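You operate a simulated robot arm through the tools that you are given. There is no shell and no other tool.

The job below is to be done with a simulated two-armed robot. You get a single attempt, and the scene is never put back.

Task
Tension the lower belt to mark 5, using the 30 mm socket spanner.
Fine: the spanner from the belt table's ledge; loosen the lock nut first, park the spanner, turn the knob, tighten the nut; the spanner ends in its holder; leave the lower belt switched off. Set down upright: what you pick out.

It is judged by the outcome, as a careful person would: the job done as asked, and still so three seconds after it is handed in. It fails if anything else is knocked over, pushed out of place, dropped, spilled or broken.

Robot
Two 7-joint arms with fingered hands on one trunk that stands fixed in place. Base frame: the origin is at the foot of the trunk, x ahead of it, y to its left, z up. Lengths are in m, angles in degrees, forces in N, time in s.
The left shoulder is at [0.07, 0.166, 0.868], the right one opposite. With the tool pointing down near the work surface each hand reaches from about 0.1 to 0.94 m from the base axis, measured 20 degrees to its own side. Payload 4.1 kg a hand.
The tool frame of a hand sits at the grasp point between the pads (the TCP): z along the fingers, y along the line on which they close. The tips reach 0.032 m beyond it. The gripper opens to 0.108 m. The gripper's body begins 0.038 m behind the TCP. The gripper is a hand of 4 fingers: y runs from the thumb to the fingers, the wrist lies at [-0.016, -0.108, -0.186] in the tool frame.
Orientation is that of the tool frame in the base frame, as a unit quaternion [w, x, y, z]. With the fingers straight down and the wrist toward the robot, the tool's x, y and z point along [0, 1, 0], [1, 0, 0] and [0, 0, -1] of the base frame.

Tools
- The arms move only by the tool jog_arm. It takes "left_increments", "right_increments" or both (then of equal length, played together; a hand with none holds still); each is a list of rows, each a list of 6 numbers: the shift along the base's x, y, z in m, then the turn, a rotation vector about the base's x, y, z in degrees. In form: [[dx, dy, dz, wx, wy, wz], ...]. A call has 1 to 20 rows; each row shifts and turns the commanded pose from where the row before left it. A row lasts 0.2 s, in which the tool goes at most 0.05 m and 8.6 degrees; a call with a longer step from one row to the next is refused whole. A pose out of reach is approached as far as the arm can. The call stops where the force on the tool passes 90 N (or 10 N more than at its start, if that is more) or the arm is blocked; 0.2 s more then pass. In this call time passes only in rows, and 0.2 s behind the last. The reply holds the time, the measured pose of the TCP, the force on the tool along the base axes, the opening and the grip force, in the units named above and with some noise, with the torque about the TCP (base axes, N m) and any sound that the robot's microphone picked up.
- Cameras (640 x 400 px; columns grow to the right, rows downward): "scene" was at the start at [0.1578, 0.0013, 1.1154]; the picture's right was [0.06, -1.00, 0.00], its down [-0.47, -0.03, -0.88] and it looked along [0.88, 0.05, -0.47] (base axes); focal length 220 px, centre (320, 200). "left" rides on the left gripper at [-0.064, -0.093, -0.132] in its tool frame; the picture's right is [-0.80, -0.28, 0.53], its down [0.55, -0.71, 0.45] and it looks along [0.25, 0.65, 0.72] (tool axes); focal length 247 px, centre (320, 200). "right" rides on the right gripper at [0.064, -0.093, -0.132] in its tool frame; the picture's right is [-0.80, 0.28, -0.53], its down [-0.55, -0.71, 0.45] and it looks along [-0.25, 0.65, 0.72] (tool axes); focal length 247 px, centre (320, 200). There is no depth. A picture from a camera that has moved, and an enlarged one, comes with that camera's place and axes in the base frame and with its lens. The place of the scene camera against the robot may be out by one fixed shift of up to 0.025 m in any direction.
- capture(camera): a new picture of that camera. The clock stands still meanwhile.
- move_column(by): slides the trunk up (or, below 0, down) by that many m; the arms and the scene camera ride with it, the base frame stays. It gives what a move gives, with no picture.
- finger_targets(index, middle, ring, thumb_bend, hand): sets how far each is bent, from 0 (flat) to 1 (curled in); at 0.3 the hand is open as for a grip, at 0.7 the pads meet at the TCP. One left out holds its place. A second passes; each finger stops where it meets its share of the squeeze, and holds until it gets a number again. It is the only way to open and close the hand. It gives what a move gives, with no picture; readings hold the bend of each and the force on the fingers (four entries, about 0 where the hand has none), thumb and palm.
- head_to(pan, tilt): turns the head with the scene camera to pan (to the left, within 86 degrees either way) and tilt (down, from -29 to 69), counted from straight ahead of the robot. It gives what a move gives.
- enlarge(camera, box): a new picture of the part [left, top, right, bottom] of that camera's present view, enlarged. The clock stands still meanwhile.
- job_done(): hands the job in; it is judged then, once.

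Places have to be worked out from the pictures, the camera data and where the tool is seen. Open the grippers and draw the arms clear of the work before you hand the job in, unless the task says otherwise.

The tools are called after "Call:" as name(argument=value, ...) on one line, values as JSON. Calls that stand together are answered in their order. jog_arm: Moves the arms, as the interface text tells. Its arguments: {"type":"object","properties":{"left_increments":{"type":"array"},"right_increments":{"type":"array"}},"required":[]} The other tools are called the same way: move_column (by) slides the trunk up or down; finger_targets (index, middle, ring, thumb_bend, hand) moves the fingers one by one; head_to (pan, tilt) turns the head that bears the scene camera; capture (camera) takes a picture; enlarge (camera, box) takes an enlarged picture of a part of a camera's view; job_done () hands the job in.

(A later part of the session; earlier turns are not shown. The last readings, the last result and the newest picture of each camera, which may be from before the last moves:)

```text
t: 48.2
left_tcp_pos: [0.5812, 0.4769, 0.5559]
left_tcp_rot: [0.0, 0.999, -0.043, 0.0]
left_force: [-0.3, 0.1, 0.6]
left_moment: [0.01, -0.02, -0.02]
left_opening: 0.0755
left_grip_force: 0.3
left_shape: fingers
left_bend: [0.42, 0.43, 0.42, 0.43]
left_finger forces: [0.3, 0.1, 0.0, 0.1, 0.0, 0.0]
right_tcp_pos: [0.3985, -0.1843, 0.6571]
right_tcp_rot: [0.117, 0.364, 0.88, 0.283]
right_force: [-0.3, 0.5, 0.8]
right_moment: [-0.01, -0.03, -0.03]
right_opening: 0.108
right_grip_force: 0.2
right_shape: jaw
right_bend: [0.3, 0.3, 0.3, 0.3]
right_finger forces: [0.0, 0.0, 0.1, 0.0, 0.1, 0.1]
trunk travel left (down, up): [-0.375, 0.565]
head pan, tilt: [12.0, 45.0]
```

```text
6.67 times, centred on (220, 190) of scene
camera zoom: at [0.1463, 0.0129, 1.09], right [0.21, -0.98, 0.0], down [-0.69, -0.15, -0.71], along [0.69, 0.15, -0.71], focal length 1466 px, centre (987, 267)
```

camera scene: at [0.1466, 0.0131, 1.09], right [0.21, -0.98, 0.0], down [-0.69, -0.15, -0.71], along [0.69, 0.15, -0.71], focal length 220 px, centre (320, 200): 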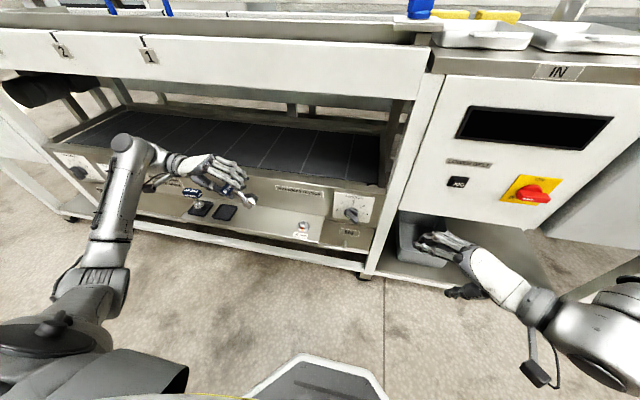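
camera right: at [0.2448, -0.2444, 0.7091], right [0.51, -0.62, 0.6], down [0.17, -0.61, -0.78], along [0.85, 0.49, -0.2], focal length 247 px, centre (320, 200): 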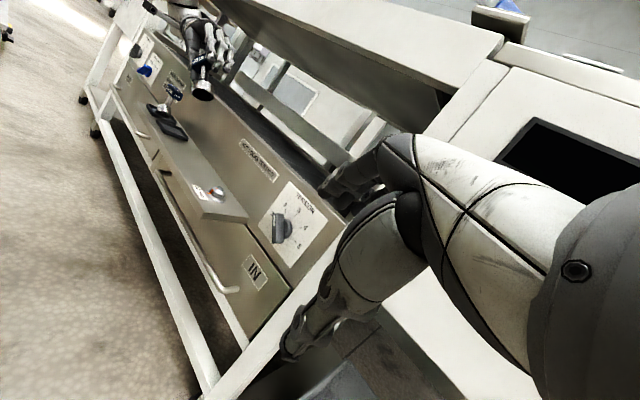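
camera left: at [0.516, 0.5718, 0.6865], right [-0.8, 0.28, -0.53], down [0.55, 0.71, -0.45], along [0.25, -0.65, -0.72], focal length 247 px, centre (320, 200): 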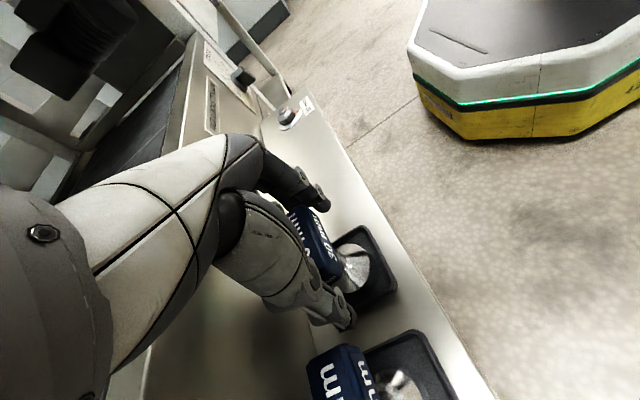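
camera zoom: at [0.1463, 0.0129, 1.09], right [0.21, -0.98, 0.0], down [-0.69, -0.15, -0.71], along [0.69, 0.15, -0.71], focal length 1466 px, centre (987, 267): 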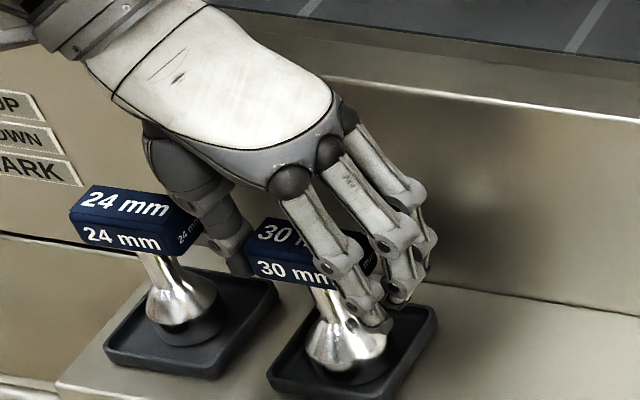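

Released and standing. The fingertips are still close to the handle's right end, so I open them further before rising straight up.

Call:
finger_targets(hand="left", index=0.34, middle=0.34, ring=0.34, thumb_bend=0.43)

Call:
jog_arm(left_increments=[[0, 0, 0.01, 0, 0, 0], [0, 0, 0.02, 0, 0, 0], [0, 0, 0.03, 0, 0, 0], [0, 0, 0.04, 0, 0, 0], [0, 0, 0.03, 0, 0, 0], [0, 0, 0, 0, 0, 5], [0, 0, 0, 0, 0, 7.5], [0, 0, 0, 0, 0, 7.5], [0, 0, 0, 0, 0, 7.5], [0, 0, 0, 0, 0, 7.5], [0, 0, 0, 0, 0, 7.5], [0, 0, 0, 0, 0, 7.5], [0, 0, 0, 0, 0, 7.5], [0, 0, 0, 0, 0, 7.5], [0, 0, 0, 0, 0, 7.5], [0, 0, 0, 0, 0, 7.5], [0, 0, 0, 0, 0, 7.5], [0, 0, 0, 0, 0, 7.5]])

Call:
capture(camera="left")

Call:
enlarge(camera="left", box=[300, 200, 440, 320])

Call:
enlarge(camera="right", box=[140, 60, 220, 140])

Call:
enlarge(camera="scene", box=[180, 170, 260, 230])

```text
t: 49.2
left_tcp_pos: [0.5818, 0.4768, 0.5561]
left_tcp_rot: [0.0, 0.999, -0.043, 0.0]
left_force: [0.8, 0.3, 1.1]
left_moment: [0.01, -0.01, 0.03]
left_opening: 0.0854
left_grip_force: 0.0
left_shape: fingers
left_bend: [0.34, 0.34, 0.34, 0.43]
left_finger forces: [0.0, 0.1, 0.1, 0.0, 0.0, 0.1]
right_tcp_pos: [0.3973, -0.1827, 0.6572]
right_tcp_rot: [0.117, 0.364, 0.879, 0.283]
right_force: [-0.6, 0.2, 0.3]
right_moment: [0.03, 0.01, 0.0]
right_opening: 0.108
right_grip_force: 0.0
right_shape: jaw
right_bend: [0.3, 0.3, 0.3, 0.3]
right_finger forces: [0.1, 0.0, 0.0, 0.1, 0.1, 0.0]
trunk travel left (down, up): [-0.375, 0.565]
head pan, tilt: [12.0, 45.0]
```

```text
t: 53.0
left_tcp_pos: [0.5813, 0.4769, 0.6863]
left_tcp_rot: [-0.001, 0.707, 0.708, 0.0]
left_force: [-0.1, -0.9, -0.2]
left_moment: [-0.01, 0.0, 0.01]
left_opening: 0.0858
left_grip_force: 0.0
left_shape: fingers
left_bend: [0.34, 0.34, 0.34, 0.43]
left_finger forces: [0.0, 0.1, 0.0, 0.0, 0.1, 0.0]
right_tcp_pos: [0.3983, -0.1829, 0.6562]
right_tcp_rot: [0.117, 0.364, 0.88, 0.283]
right_force: [-0.7, -0.1, -0.5]
right_moment: [-0.03, 0.02, 0.01]
right_opening: 0.1082
right_grip_force: 0.1
right_shape: jaw
right_bend: [0.3, 0.3, 0.3, 0.3]
right_finger forces: [0.0, 0.1, 0.1, 0.1, 0.2, 0.1]
trunk travel left (down, up): [-0.375, 0.565]
head pan, tilt: [12.0, 45.0]
```

```text
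taken
camera left: at [0.4875, 0.4117, 0.8176], right [-0.28, -0.8, -0.53], down [-0.71, 0.55, -0.45], along [0.65, 0.25, -0.72], focal length 247 px, centre (320, 200)
```

left: 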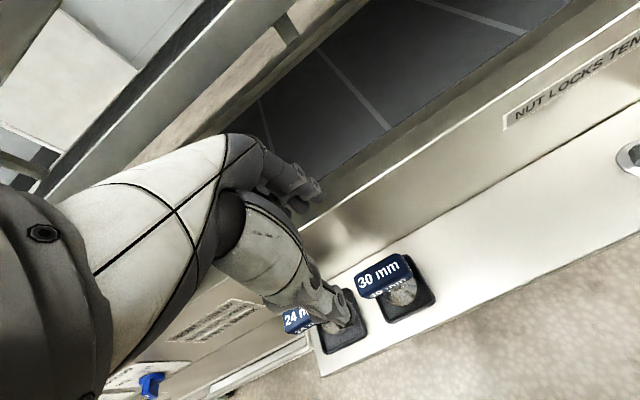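

```text
3.33 times, centred on (370, 260) of left
camera zoom: at [0.4875, 0.4117, 0.8176], right [-0.28, -0.8, -0.53], down [-0.71, 0.55, -0.45], along [0.65, 0.25, -0.72], focal length 823 px, centre (153, 0)
```

zoom: 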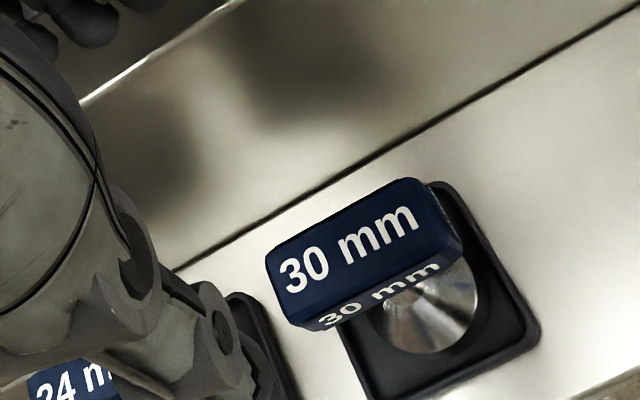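

```text
5.00 times, centred on (180, 100) of right
camera zoom: at [0.2446, -0.2445, 0.709], right [0.51, -0.62, 0.6], down [0.17, -0.61, -0.78], along [0.85, 0.49, -0.2], focal length 1235 px, centre (1020, 700)
```

zoom: 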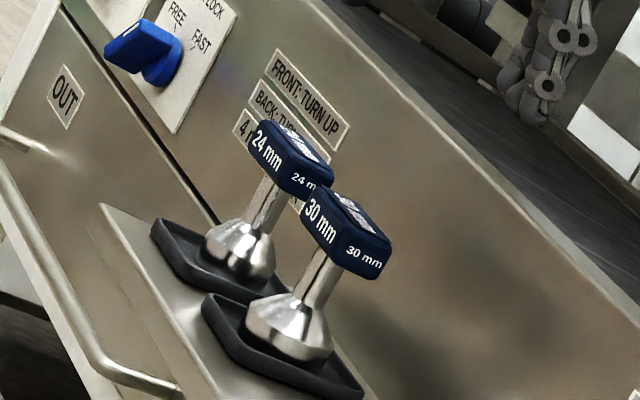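

```text
6.67 times, centred on (220, 200) of scene
camera zoom: at [0.1463, 0.0129, 1.09], right [0.21, -0.98, 0.0], down [-0.69, -0.15, -0.71], along [0.69, 0.15, -0.71], focal length 1466 px, centre (987, 200)
```

zoom: 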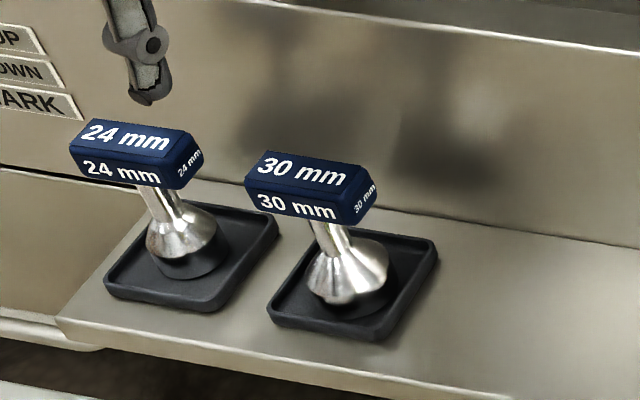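

The spanner stands squarely with its handle at about (0.584, 0.469), yaw ≈ −2°. I prepare to grip its long sides symmetrically this time, with the TCP centred on the handle: fingers pre-bent, then down.

Call:
finger_targets(hand="left", index=0.48, middle=0.48, ring=0.48, thumb_bend=0.45)

Call:
jog_arm(left_increments=[[0.001, -0.004, -0.02, 0, 0, -2], [0, -0.004, -0.03, 0, 0, 0], [0, 0, -0.03, 0, 0, 0], [0, 0, -0.02, 0, 0, 0], [0, 0, -0.02, 0, 0, 0]])

Call:
enlarge(camera="left", box=[270, 160, 410, 320])

Call:
enlarge(camera="right", box=[140, 60, 220, 140])

```text
t: 54.0
left_tcp_pos: [0.5812, 0.4768, 0.6861]
left_tcp_rot: [-0.001, 0.708, 0.706, 0.0]
left_force: [-0.3, 0.7, -0.3]
left_moment: [-0.01, -0.01, 0.02]
left_opening: 0.0654
left_grip_force: 0.1
left_shape: fingers
left_bend: [0.48, 0.48, 0.48, 0.45]
left_finger forces: [0.0, 0.0, 0.1, 0.1, 0.1, 0.0]
right_tcp_pos: [0.3976, -0.1836, 0.6569]
right_tcp_rot: [0.118, 0.365, 0.879, 0.283]
right_force: [-0.3, 0.1, -0.7]
right_moment: [0.01, 0.01, 0.0]
right_opening: 0.1082
right_grip_force: 0.1
right_shape: jaw
right_bend: [0.3, 0.3, 0.3, 0.3]
right_finger forces: [0.1, 0.0, 0.0, 0.1, 0.0, 0.1]
trunk travel left (down, up): [-0.375, 0.565]
head pan, tilt: [12.0, 45.0]
```

```text
t: 55.2
left_tcp_pos: [0.5829, 0.4686, 0.5662]
left_tcp_rot: [0.001, 0.719, 0.695, -0.001]
left_force: [0.6, -0.1, -1.0]
left_moment: [0.04, -0.02, 0.0]
left_opening: 0.0655
left_grip_force: 0.1
left_shape: fingers
left_bend: [0.48, 0.48, 0.48, 0.45]
left_finger forces: [0.0, 0.0, 0.0, 0.0, 0.0, 0.0]
right_tcp_pos: [0.3987, -0.1835, 0.6569]
right_tcp_rot: [0.117, 0.364, 0.88, 0.283]
right_force: [0.2, -0.8, 0.3]
right_moment: [-0.01, 0.0, -0.03]
right_opening: 0.1078
right_grip_force: 0.0
right_shape: jaw
right_bend: [0.3, 0.3, 0.3, 0.3]
right_finger forces: [0.0, 0.1, 0.0, 0.0, 0.2, 0.1]
trunk travel left (down, up): [-0.375, 0.565]
head pan, tilt: [12.0, 45.0]
```

```text
2.50 times, centred on (340, 240) of left
camera zoom: at [0.4862, 0.4075, 0.6977], right [-0.31, -0.79, -0.53], down [-0.69, 0.57, -0.45], along [0.66, 0.23, -0.72], focal length 617 px, centre (270, 100)
```

zoom: 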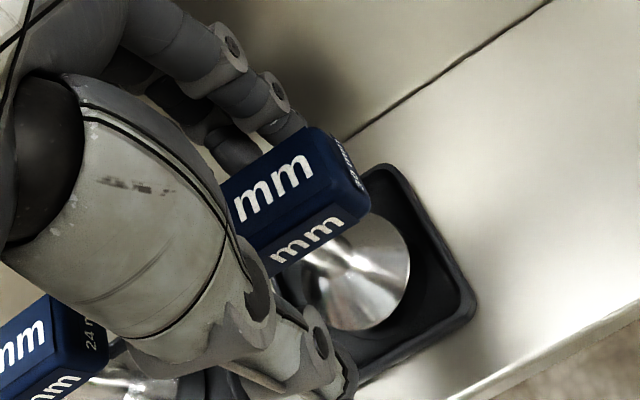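

```text
5.00 times, centred on (180, 100) of right
camera zoom: at [0.2447, -0.2444, 0.7091], right [0.51, -0.62, 0.6], down [0.17, -0.61, -0.78], along [0.85, 0.49, -0.2], focal length 1235 px, centre (1020, 700)
```

zoom: 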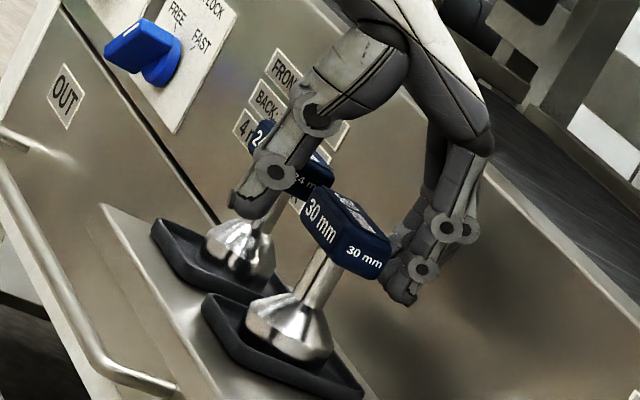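

The handle is nicely between fingers and thumb. I close in matched steps, watching the forces.

Call:
finger_targets(hand="left", index=0.55, middle=0.55, ring=0.55, thumb_bend=0.6)

Call:
finger_targets(hand="left", index=0.58, middle=0.58, ring=0.58, thumb_bend=0.63)

Call:
enlarge(camera="left", box=[270, 160, 410, 320])

Call:
enlarge(camera="right", box=[140, 60, 220, 140])

```text
t: 56.2
left_tcp_pos: [0.5813, 0.4695, 0.5666]
left_tcp_rot: [0.0, 0.72, 0.694, 0.0]
left_force: [0.7, -0.3, -0.6]
left_moment: [0.03, 0.02, 0.0]
left_opening: 0.0362
left_grip_force: 0.1
left_shape: fingers
left_bend: [0.55, 0.55, 0.55, 0.6]
left_finger forces: [0.0, 0.0, 0.1, 0.0, 0.0, 0.1]
right_tcp_pos: [0.3972, -0.1834, 0.6567]
right_tcp_rot: [0.117, 0.365, 0.879, 0.284]
right_force: [0.5, 0.3, 0.6]
right_moment: [-0.02, 0.01, 0.05]
right_opening: 0.108
right_grip_force: 0.1
right_shape: jaw
right_bend: [0.3, 0.3, 0.3, 0.3]
right_finger forces: [0.0, 0.1, 0.1, 0.0, 0.1, 0.0]
trunk travel left (down, up): [-0.375, 0.565]
head pan, tilt: [12.0, 45.0]
```

```text
t: 57.2
left_tcp_pos: [0.5822, 0.4692, 0.5666]
left_tcp_rot: [0.001, 0.72, 0.694, 0.0]
left_force: [0.2, -0.1, -0.4]
left_moment: [-0.03, -0.01, 0.01]
left_opening: 0.03
left_grip_force: 0.0
left_shape: fingers
left_bend: [0.57, 0.57, 0.57, 0.63]
left_finger forces: [0.0, 0.1, 0.1, 0.0, 0.1, 0.1]
right_tcp_pos: [0.3983, -0.1852, 0.6569]
right_tcp_rot: [0.117, 0.364, 0.879, 0.284]
right_force: [1.0, -0.2, -0.6]
right_moment: [0.0, 0.03, -0.01]
right_opening: 0.1076
right_grip_force: 0.0
right_shape: jaw
right_bend: [0.3, 0.3, 0.3, 0.3]
right_finger forces: [0.1, 0.0, 0.1, 0.0, 0.0, 0.1]
trunk travel left (down, up): [-0.375, 0.565]
head pan, tilt: [12.0, 45.0]
```

```text
2.50 times, centred on (340, 240) of left
camera zoom: at [0.4861, 0.4074, 0.698], right [-0.31, -0.79, -0.53], down [-0.69, 0.57, -0.45], along [0.66, 0.23, -0.72], focal length 617 px, centre (270, 100)
```

zoom: 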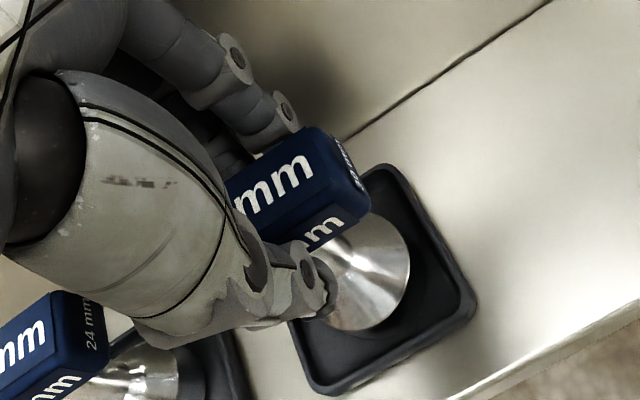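

```text
5.00 times, centred on (180, 100) of right
camera zoom: at [0.2446, -0.2445, 0.7091], right [0.51, -0.62, 0.6], down [0.17, -0.61, -0.78], along [0.85, 0.49, -0.2], focal length 1235 px, centre (1020, 700)
```

zoom: 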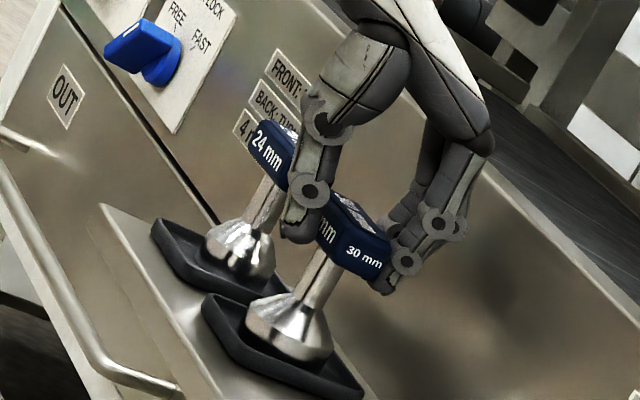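

Symmetric and close to contact. I continue in small matched increments.

Call:
finger_targets(hand="left", index=0.605, middle=0.605, ring=0.605, thumb_bend=0.67)

Call:
finger_targets(hand="left", index=0.63, middle=0.63, ring=0.63, thumb_bend=0.72)

Call:
enlarge(camera="left", box=[270, 160, 410, 320])

Call:
enlarge(camera="right", box=[140, 60, 220, 140])

```text
t: 58.2
left_tcp_pos: [0.5826, 0.4687, 0.5663]
left_tcp_rot: [0.0, 0.72, 0.694, 0.0]
left_force: [1.2, -0.2, 0.1]
left_moment: [-0.02, -0.02, 0.0]
left_opening: 0.0264
left_grip_force: 2.8
left_shape: fingers
left_bend: [0.58, 0.59, 0.59, 0.64]
left_finger forces: [1.3, 1.1, 0.5, 0.0, 2.2, 0.0]
right_tcp_pos: [0.3972, -0.1831, 0.6563]
right_tcp_rot: [0.117, 0.364, 0.879, 0.283]
right_force: [-0.5, 0.3, 1.0]
right_moment: [0.01, 0.03, 0.0]
right_opening: 0.1079
right_grip_force: 0.1
right_shape: jaw
right_bend: [0.3, 0.3, 0.3, 0.3]
right_finger forces: [0.0, 0.0, 0.0, 0.0, 0.0, 0.1]
trunk travel left (down, up): [-0.375, 0.565]
head pan, tilt: [12.0, 45.0]
```

```text
t: 59.2
left_tcp_pos: [0.5824, 0.4691, 0.5661]
left_tcp_rot: [0.001, 0.72, 0.694, 0.0]
left_force: [0.1, 0.4, 0.4]
left_moment: [0.04, -0.05, -0.01]
left_opening: 0.0248
left_grip_force: 8.1
left_shape: fingers
left_bend: [0.59, 0.6, 0.61, 0.65]
left_finger forces: [3.8, 2.9, 1.9, 0.0, 7.7, 0.0]
right_tcp_pos: [0.3977, -0.1828, 0.6574]
right_tcp_rot: [0.117, 0.364, 0.879, 0.283]
right_force: [0.4, -0.4, 0.1]
right_moment: [-0.03, 0.0, -0.01]
right_opening: 0.1076
right_grip_force: 0.2
right_shape: jaw
right_bend: [0.3, 0.3, 0.3, 0.3]
right_finger forces: [0.1, 0.0, 0.1, 0.0, 0.1, 0.1]
trunk travel left (down, up): [-0.375, 0.565]
head pan, tilt: [12.0, 45.0]
```

```text
2.50 times, centred on (340, 240) of left
camera zoom: at [0.4862, 0.4075, 0.6979], right [-0.31, -0.79, -0.53], down [-0.69, 0.57, -0.45], along [0.66, 0.23, -0.72], focal length 617 px, centre (270, 100)
```

zoom: 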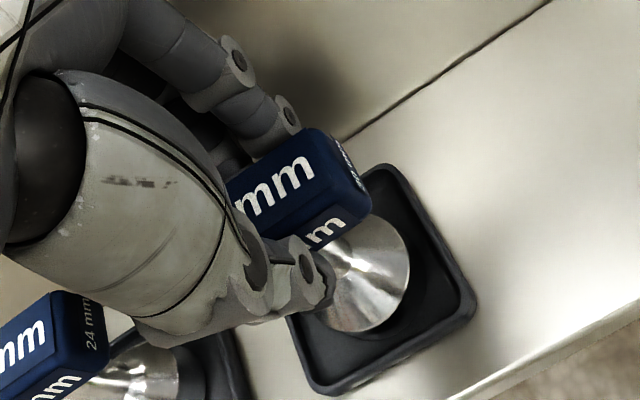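

```text
5.00 times, centred on (180, 100) of right
camera zoom: at [0.2447, -0.2444, 0.7091], right [0.51, -0.62, 0.6], down [0.17, -0.61, -0.78], along [0.85, 0.49, -0.2], focal length 1235 px, centre (1020, 700)
```

zoom: 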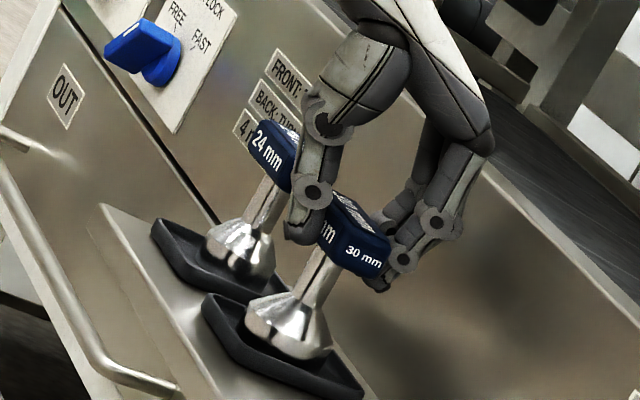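

8 N and still perfectly upright. I tighten further, balancing the ring finger.

Call:
finger_targets(hand="left", index=0.65, middle=0.66, ring=0.675, thumb_bend=0.79)

Call:
enlarge(camera="left", box=[270, 160, 410, 320])

Call:
enlarge(camera="right", box=[140, 60, 220, 140])

```text
t: 60.2
left_tcp_pos: [0.5822, 0.4681, 0.5673]
left_tcp_rot: [0.001, 0.72, 0.694, 0.001]
left_force: [-0.4, 0.1, 0.0]
left_moment: [-0.01, 0.0, -0.01]
left_opening: 0.0246
left_grip_force: 16.9
left_shape: fingers
left_bend: [0.59, 0.61, 0.62, 0.67]
left_finger forces: [6.3, 6.1, 4.9, 0.0, 17.1, 0.0]
right_tcp_pos: [0.3985, -0.1835, 0.6563]
right_tcp_rot: [0.117, 0.364, 0.88, 0.283]
right_force: [-0.1, -0.3, 0.2]
right_moment: [-0.01, -0.02, -0.01]
right_opening: 0.1078
right_grip_force: 0.0
right_shape: jaw
right_bend: [0.3, 0.3, 0.3, 0.3]
right_finger forces: [0.1, 0.1, 0.0, 0.1, 0.0, 0.1]
trunk travel left (down, up): [-0.375, 0.565]
head pan, tilt: [12.0, 45.0]
```

```text
2.50 times, centred on (340, 240) of left
camera zoom: at [0.4862, 0.4074, 0.6979], right [-0.31, -0.79, -0.53], down [-0.69, 0.57, -0.45], along [0.66, 0.23, -0.72], focal length 617 px, centre (270, 100)
```

zoom: 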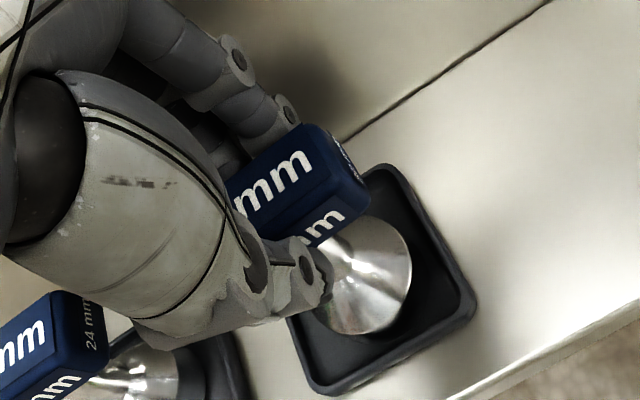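

```text
5.00 times, centred on (180, 100) of right
camera zoom: at [0.2446, -0.2444, 0.7091], right [0.51, -0.62, 0.6], down [0.17, -0.61, -0.78], along [0.85, 0.49, -0.2], focal length 1235 px, centre (1020, 700)
```

zoom: 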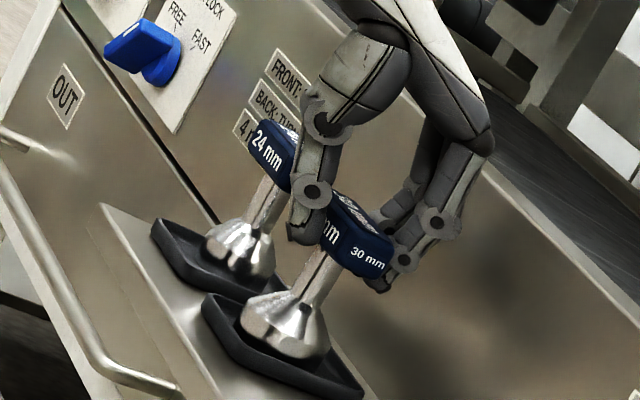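

17 N with only a slight tilt. I lift it and measure again.

Call:
jog_arm(left_increments=[[0, 0, 0.008, 0, 0, 0], [0, 0, 0.012, 0, 0, 0], [0, 0, 0.02, 0, 0, 0], [0, 0, 0.02, 0, 0, 0], [-0.01, 0, 0.02, 0, 0, 0]])

Call:
enlarge(camera="right", box=[175, 50, 225, 110])

Call:
enlarge(camera="left", box=[270, 160, 410, 320])

Call:
enlarge(camera="scene", box=[185, 150, 265, 210])

```text
t: 61.4
left_tcp_pos: [0.5732, 0.4676, 0.6463]
left_tcp_rot: [0.001, 0.719, 0.695, 0.0]
left_force: [0.0, -0.5, -2.2]
left_moment: [0.0, 0.06, 0.0]
left_opening: 0.0244
left_grip_force: 16.8
left_shape: fingers
left_bend: [0.59, 0.61, 0.62, 0.67]
left_finger forces: [6.2, 5.8, 4.9, 0.1, 16.9, 0.0]
right_tcp_pos: [0.3971, -0.1842, 0.657]
right_tcp_rot: [0.116, 0.364, 0.88, 0.283]
right_force: [0.0, -0.3, 0.2]
right_moment: [0.01, -0.04, -0.01]
right_opening: 0.1078
right_grip_force: 0.1
right_shape: jaw
right_bend: [0.3, 0.3, 0.3, 0.3]
right_finger forces: [0.0, 0.0, 0.1, 0.0, 0.0, 0.1]
trunk travel left (down, up): [-0.375, 0.565]
head pan, tilt: [12.0, 45.0]
```

```text
6.67 times, centred on (200, 80) of right
camera zoom: at [0.2445, -0.2445, 0.709], right [0.51, -0.62, 0.6], down [0.17, -0.61, -0.78], along [0.85, 0.49, -0.2], focal length 1646 px, centre (1120, 1000)
```

zoom: 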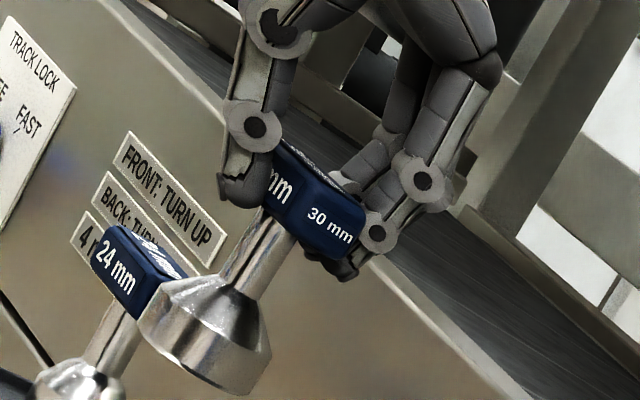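

```text
2.50 times, centred on (340, 240) of left
camera zoom: at [0.4767, 0.4068, 0.7778], right [-0.31, -0.79, -0.53], down [-0.69, 0.57, -0.45], along [0.66, 0.23, -0.72], focal length 617 px, centre (270, 100)
```

zoom: 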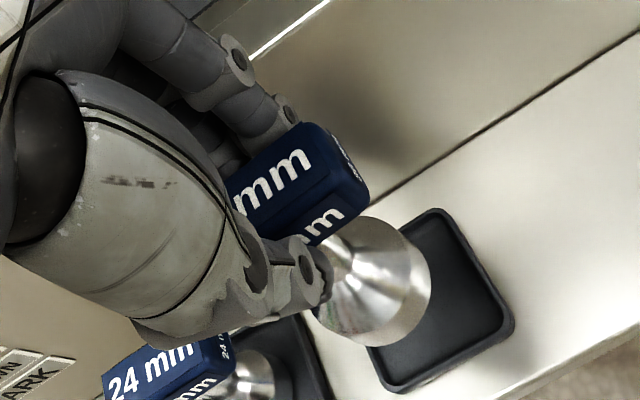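

```text
6.67 times, centred on (225, 180) of scene
camera zoom: at [0.1463, 0.0129, 1.09], right [0.21, -0.98, 0.0], down [-0.69, -0.15, -0.71], along [0.69, 0.15, -0.71], focal length 1466 px, centre (953, 333)
```

zoom: 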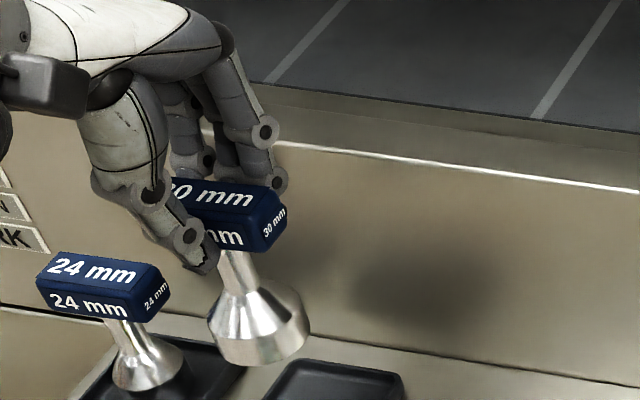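

I zoom in more on the scene view to measure any sideways lean.

Call:
enlarge(camera="scene", box=[200, 170, 236, 208])

Call:
enlarge(camera="right", box=[184, 68, 222, 112])

```text
10.53 times, centred on (218, 189) of scene
camera zoom: at [0.1463, 0.0129, 1.09], right [0.21, -0.98, 0.0], down [-0.69, -0.15, -0.71], along [0.69, 0.15, -0.71], focal length 2315 px, centre (1394, 316)
```

zoom: 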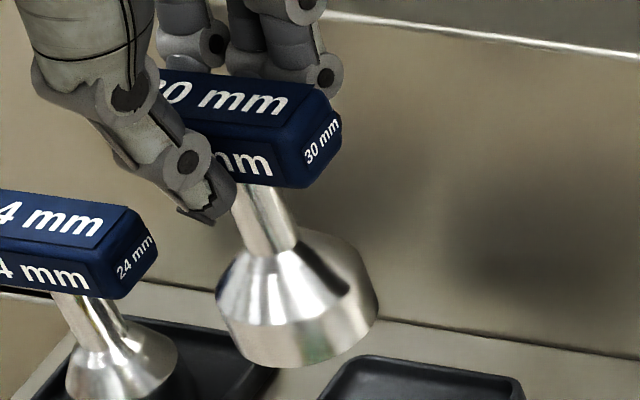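

```text
9.09 times, centred on (203, 90) of right
camera zoom: at [0.2445, -0.2445, 0.709], right [0.51, -0.62, 0.6], down [0.17, -0.61, -0.78], along [0.85, 0.49, -0.2], focal length 2245 px, centre (1384, 1200)
```

zoom: 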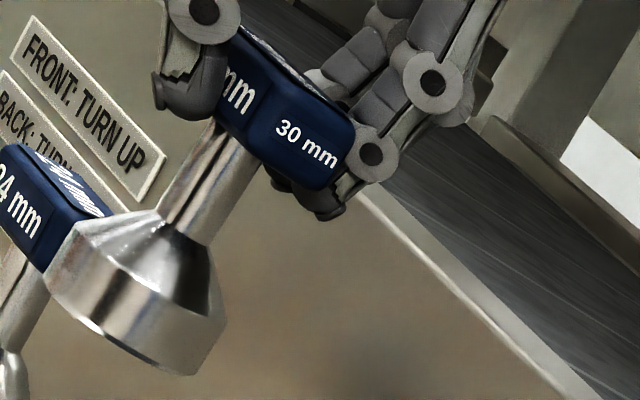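

The foot leans only about 3° toward the robot. I correct that with a −3° pitch and carry the spanner along above the ledge to the nut while yawing −89°, so that the handle ends up along x, which lines the hexes up.

Call:
jog_arm(left_increments=[[0, 0, 0.01, 0, -3, 0], [0, -0.02, 0.01, 0, 0, -8], [0, -0.025, 0, 0, 0, -8.1], [0, -0.025, 0, 0, 0, -8.1], [0, -0.026, 0, 0, 0, -8.1], [0, -0.026, 0, 0, 0, -8.1], [0, -0.026, 0, 0, 0, -8.1], [0, -0.026, 0, 0, 0, -8.1], [0, -0.026, 0, 0, 0, -8.1], [0, -0.026, 0, 0, 0, -8.1], [0, -0.026, 0, 0, 0, -8.1], [0, -0.026, 0, 0, 0, -8.1]])

Call:
capture(camera="right")

Call:
capture(camera="scene")

Call:
capture(camera="left")

```text
t: 64.0
left_tcp_pos: [0.5728, 0.1893, 0.6657]
left_tcp_rot: [0.026, 1.0, -0.009, 0.0]
left_force: [-0.6, 0.0, -2.4]
left_moment: [0.03, 0.01, 0.01]
left_opening: 0.0243
left_grip_force: 17.1
left_shape: fingers
left_bend: [0.58, 0.61, 0.62, 0.67]
left_finger forces: [6.2, 5.7, 4.8, 0.0, 16.8, 0.0]
right_tcp_pos: [0.3977, -0.1837, 0.6555]
right_tcp_rot: [0.117, 0.364, 0.88, 0.284]
right_force: [0.1, -0.8, -0.1]
right_moment: [0.02, 0.02, -0.03]
right_opening: 0.108
right_grip_force: 0.1
right_shape: jaw
right_bend: [0.3, 0.3, 0.3, 0.3]
right_finger forces: [0.0, 0.1, 0.0, 0.0, 0.1, 0.0]
trunk travel left (down, up): [-0.375, 0.565]
head pan, tilt: [12.0, 45.0]
```

```text
taken
camera right: at [0.245, -0.2447, 0.7088], right [0.51, -0.62, 0.6], down [0.17, -0.61, -0.78], along [0.85, 0.49, -0.2], focal length 247 px, centre (320, 200)
```

right: 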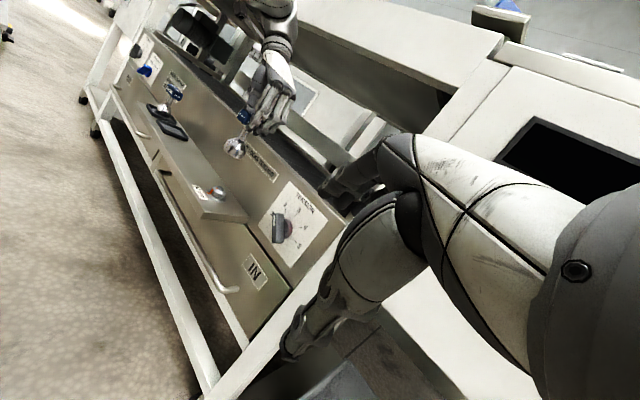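

```text
taken
camera scene: at [0.1468, 0.0126, 1.09], right [0.21, -0.98, 0.0], down [-0.69, -0.15, -0.71], along [0.69, 0.15, -0.71], focal length 220 px, centre (320, 200)
```

scene: 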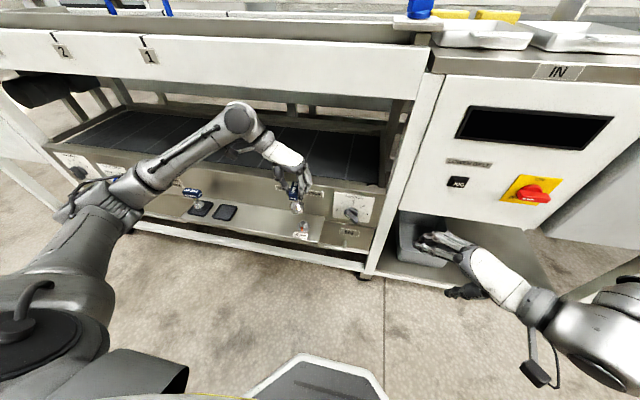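

```text
taken
camera left: at [0.5087, 0.2905, 0.7917], right [-0.79, 0.27, -0.55], down [0.56, 0.67, -0.48], along [0.24, -0.69, -0.68], focal length 247 px, centre (320, 200)
```

left: 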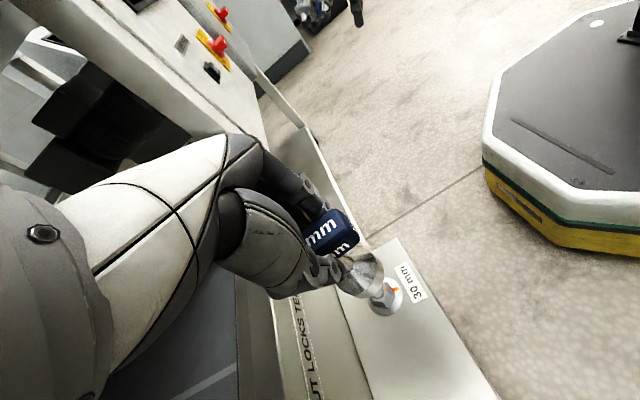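

The spanner is above the nut area now. I zoom in from all three cameras to judge alignment, tilt and yaw.

Call:
enlarge(camera="right", box=[195, 100, 295, 210])

Call:
enlarge(camera="scene", box=[265, 170, 335, 245])

Call:
enlarge(camera="left", box=[290, 190, 440, 330])

```text
3.64 times, centred on (245, 155) of right
camera zoom: at [0.245, -0.2447, 0.7088], right [0.51, -0.62, 0.6], down [0.17, -0.61, -0.78], along [0.85, 0.49, -0.2], focal length 898 px, centre (593, 364)
```

zoom: 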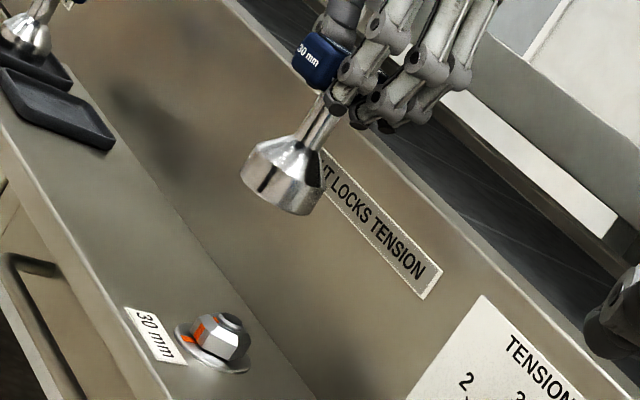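

```text
5.33 times, centred on (300, 208) of scene
camera zoom: at [0.1468, 0.0126, 1.09], right [0.21, -0.98, 0.0], down [-0.69, -0.15, -0.71], along [0.69, 0.15, -0.71], focal length 1173 px, centre (427, 160)
```

zoom: 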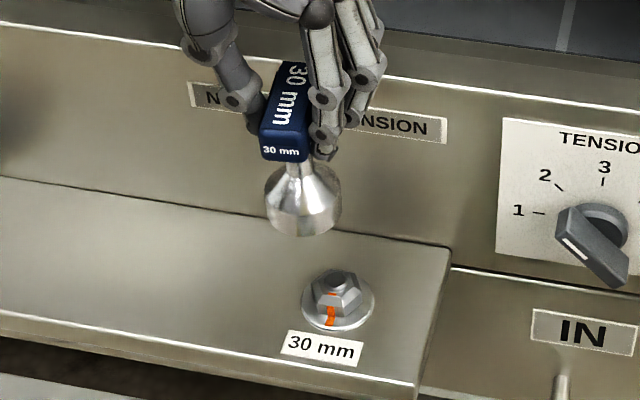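

```text
2.86 times, centred on (365, 260) of left
camera zoom: at [0.5087, 0.2905, 0.7917], right [-0.79, 0.27, -0.55], down [0.56, 0.67, -0.48], along [0.24, -0.69, -0.68], focal length 706 px, centre (191, 29)
```

zoom: 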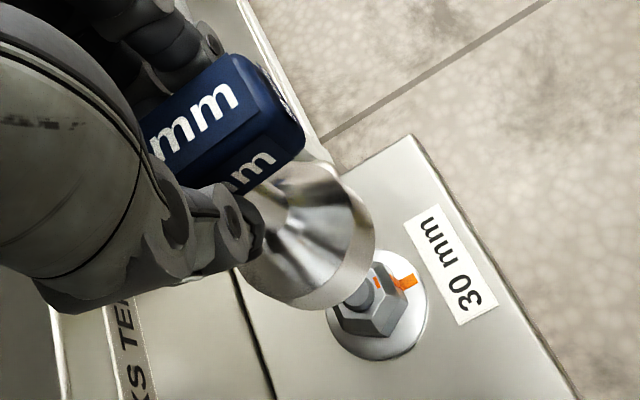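

I zoom tighter on the spanner from both side cameras to refine the tilt before lowering.

Call:
enlarge(camera="right", box=[222, 104, 262, 162])

Call:
enlarge(camera="scene", box=[280, 175, 320, 218])

```text
6.90 times, centred on (242, 133) of right
camera zoom: at [0.245, -0.2447, 0.7088], right [0.51, -0.62, 0.6], down [0.17, -0.61, -0.78], along [0.85, 0.49, -0.2], focal length 1703 px, centre (858, 662)
```

zoom: 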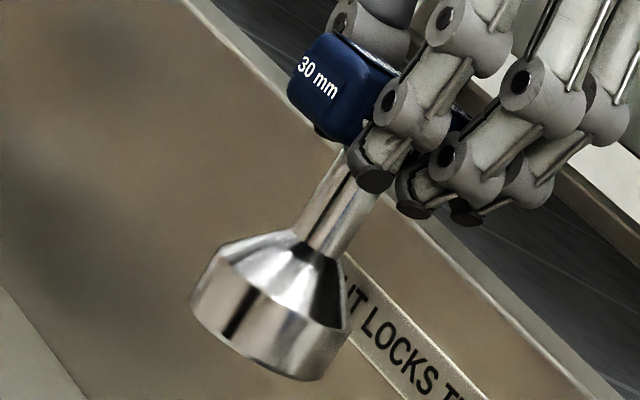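

```text
9.30 times, centred on (300, 196) of scene
camera zoom: at [0.1468, 0.0126, 1.09], right [0.21, -0.98, 0.0], down [-0.69, -0.15, -0.71], along [0.69, 0.15, -0.71], focal length 2045 px, centre (506, 233)
```

zoom: 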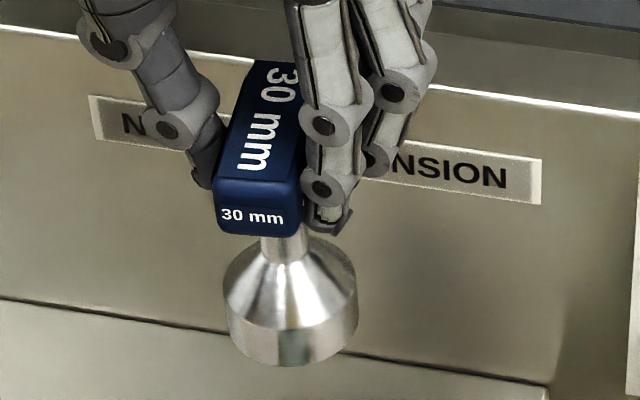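

I judge the foot leans about 3° forward and 1° left. I correct with small rotations, shift toward the nut axis (+16 mm x, −8 mm y) and lower to about 15 mm above the stud for a closer look.

Call:
jog_arm(left_increments=[[0.004, -0.002, 0, -1.2, 3.3, 0], [0.006, -0.003, -0.015, 0, 0, 0], [0.006, -0.003, -0.02, 0, 0, 0], [0, 0, -0.02, 0, 0, 0]])

Call:
enlarge(camera="right", box=[195, 120, 265, 210])

Call:
enlarge(camera="scene", box=[275, 185, 325, 240])

Call:
enlarge(camera="left", box=[300, 200, 400, 310])

```text
t: 65.0
left_tcp_pos: [0.5888, 0.183, 0.6093]
left_tcp_rot: [0.037, 0.999, -0.008, -0.028]
left_force: [-0.1, 0.1, -2.8]
left_moment: [-0.01, -0.01, -0.01]
left_opening: 0.0241
left_grip_force: 16.6
left_shape: fingers
left_bend: [0.58, 0.61, 0.62, 0.67]
left_finger forces: [6.2, 5.7, 4.8, 0.1, 16.8, 0.1]
right_tcp_pos: [0.3985, -0.1833, 0.6566]
right_tcp_rot: [0.117, 0.364, 0.88, 0.283]
right_force: [-0.2, 0.2, 0.1]
right_moment: [0.03, 0.02, 0.0]
right_opening: 0.1078
right_grip_force: 0.0
right_shape: jaw
right_bend: [0.3, 0.3, 0.3, 0.3]
right_finger forces: [0.0, 0.0, 0.0, 0.0, 0.1, 0.1]
trunk travel left (down, up): [-0.375, 0.565]
head pan, tilt: [12.0, 45.0]
```

```text
4.44 times, centred on (230, 165) of right
camera zoom: at [0.2449, -0.2444, 0.709], right [0.51, -0.62, 0.6], down [0.17, -0.61, -0.78], along [0.85, 0.49, -0.2], focal length 1098 px, centre (720, 356)
```

zoom: 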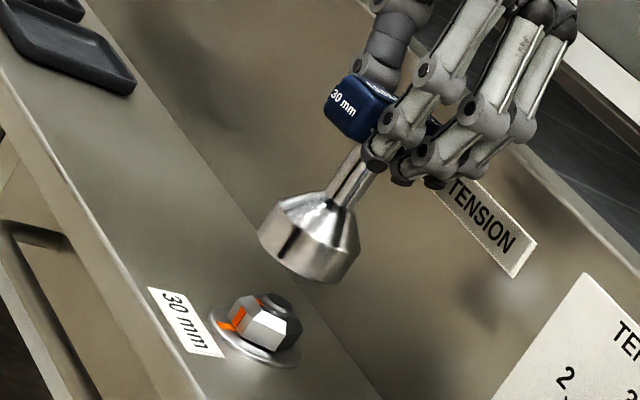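

```text
7.27 times, centred on (300, 212) of scene
camera zoom: at [0.1467, 0.013, 1.09], right [0.21, -0.98, 0.0], down [-0.69, -0.15, -0.71], along [0.69, 0.15, -0.71], focal length 1599 px, centre (466, 109)
```

zoom: 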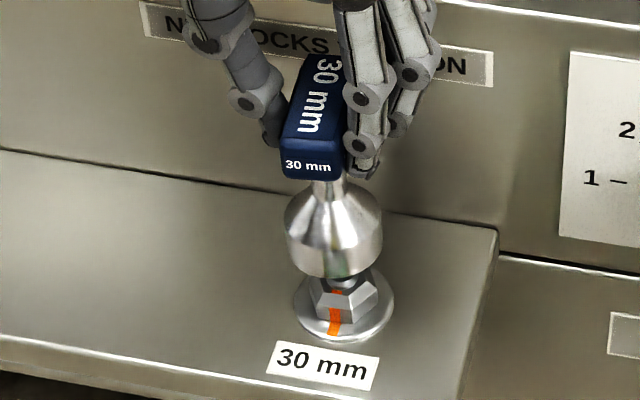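

```text
3.64 times, centred on (350, 255) of left
camera zoom: at [0.5321, 0.2855, 0.7376], right [-0.82, 0.26, -0.51], down [0.53, 0.66, -0.53], along [0.2, -0.7, -0.68], focal length 898 px, centre (211, 0)
```

zoom: 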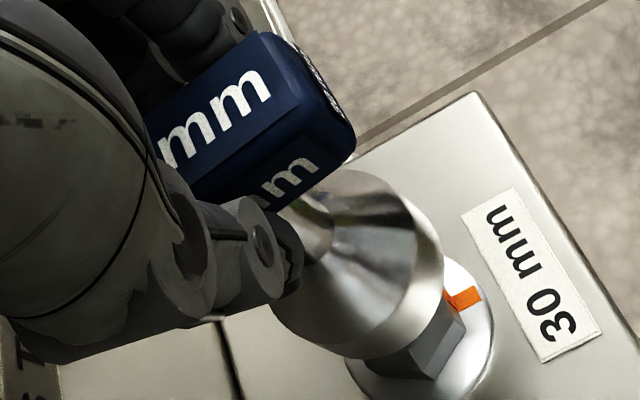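

The socket hangs almost exactly over the nut. I shift +2 mm x, −2 mm y, lower 18 mm and re-check with tight zooms.

Call:
jog_arm(left_increments=[[0.002, -0.002, -0.006, 0, 0, 0], [0, 0, -0.006, 0, 0, 0], [0, 0, -0.006, 0, 0, 0]])

Call:
enlarge(camera="right", box=[200, 145, 255, 210])

Call:
enlarge(camera="scene", box=[280, 195, 325, 245])

Call:
enlarge(camera="left", box=[310, 200, 390, 290])

```text
t: 65.8
left_tcp_pos: [0.5899, 0.1811, 0.5928]
left_tcp_rot: [0.036, 0.999, -0.008, -0.028]
left_force: [0.9, 0.5, -2.7]
left_moment: [0.0, 0.03, 0.0]
left_opening: 0.0243
left_grip_force: 17.2
left_shape: fingers
left_bend: [0.58, 0.61, 0.62, 0.67]
left_finger forces: [6.2, 5.7, 4.9, 0.0, 16.8, 0.0]
right_tcp_pos: [0.3993, -0.1831, 0.6565]
right_tcp_rot: [0.117, 0.364, 0.879, 0.283]
right_force: [-0.1, 0.6, 1.2]
right_moment: [-0.03, -0.02, 0.0]
right_opening: 0.1076
right_grip_force: 0.1
right_shape: jaw
right_bend: [0.3, 0.3, 0.3, 0.3]
right_finger forces: [0.0, 0.1, 0.0, 0.1, 0.1, 0.1]
trunk travel left (down, up): [-0.375, 0.565]
head pan, tilt: [12.0, 45.0]
```

```text
6.15 times, centred on (228, 178) of right
camera zoom: at [0.2448, -0.2444, 0.709], right [0.51, -0.62, 0.6], down [0.17, -0.61, -0.78], along [0.85, 0.49, -0.2], focal length 1520 px, centre (889, 338)
```

zoom: 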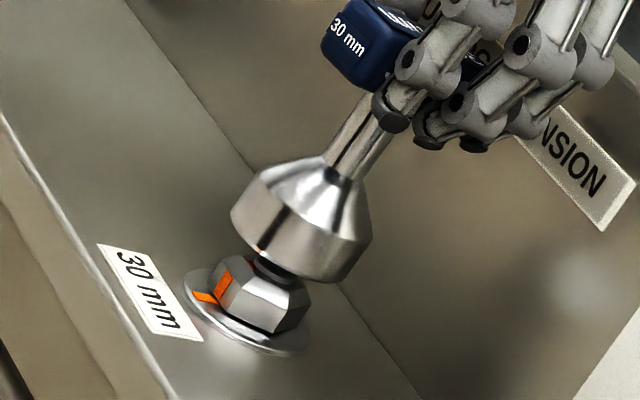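

```text
8.00 times, centred on (302, 220) of scene
camera zoom: at [0.1466, 0.013, 1.09], right [0.21, -0.98, 0.0], down [-0.69, -0.15, -0.71], along [0.69, 0.15, -0.71], focal length 1759 px, centre (460, 40)
```

zoom: 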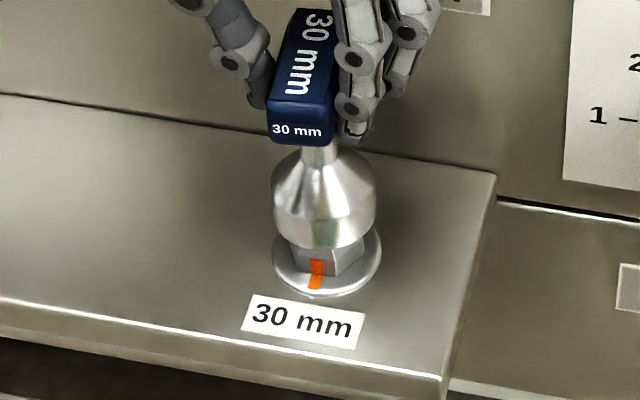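

```text
4.44 times, centred on (350, 245) of left
camera zoom: at [0.5341, 0.2833, 0.7201], right [-0.82, 0.26, -0.51], down [0.53, 0.66, -0.53], along [0.2, -0.7, -0.68], focal length 1098 px, centre (187, 0)
```

zoom: 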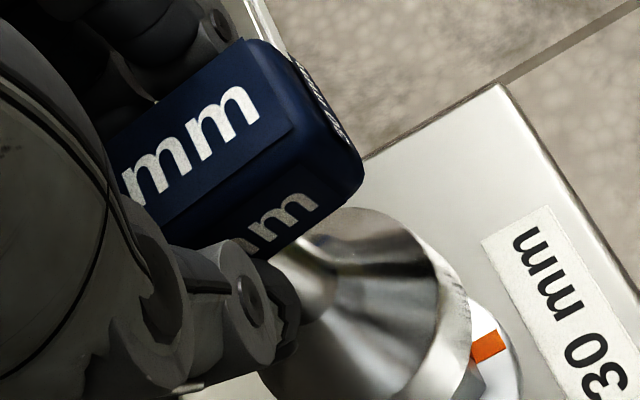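

Position agrees to within about 1 mm in both views, but the handle looks turned several degrees counter-clockwise in the hand. I zoom in on the handle and the nut to fix the yaw before seating.

Call:
enlarge(camera="scene", box=[292, 192, 312, 216])

Call:
enlarge(camera="left", box=[290, 190, 370, 260])

Call:
enlarge(camera="right", box=[204, 180, 232, 204])

```text
16.00 times, centred on (302, 204) of scene
camera zoom: at [0.1466, 0.013, 1.09], right [0.21, -0.98, 0.0], down [-0.69, -0.15, -0.71], along [0.69, 0.15, -0.71], focal length 3518 px, centre (608, 136)
```

zoom: 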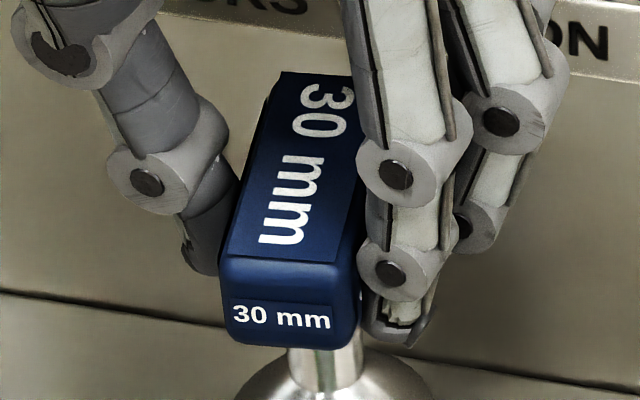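

```text
5.71 times, centred on (330, 225) of left
camera zoom: at [0.5341, 0.2833, 0.7201], right [-0.82, 0.26, -0.51], down [0.53, 0.66, -0.53], along [0.2, -0.7, -0.68], focal length 1411 px, centre (263, 57)
```

zoom: 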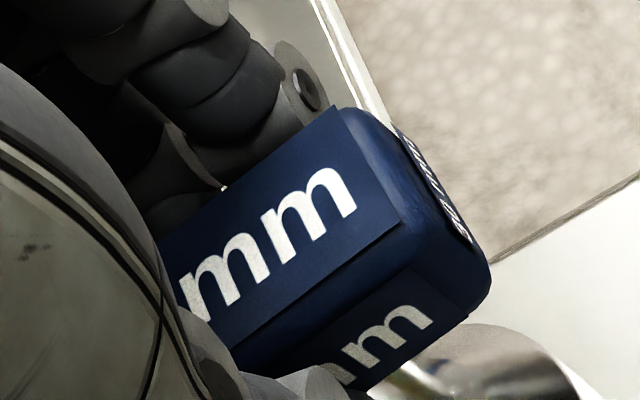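

```text
16.00 times, centred on (218, 192) of right
camera zoom: at [0.2448, -0.2444, 0.709], right [0.51, -0.62, 0.6], down [0.17, -0.61, -0.78], along [0.85, 0.49, -0.2], focal length 3952 px, centre (1952, 328)
```

zoom: 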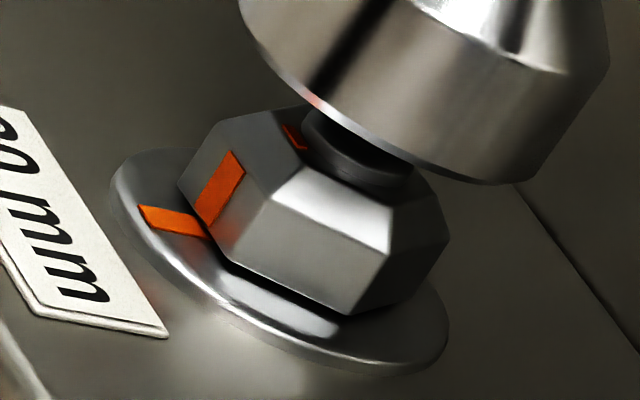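

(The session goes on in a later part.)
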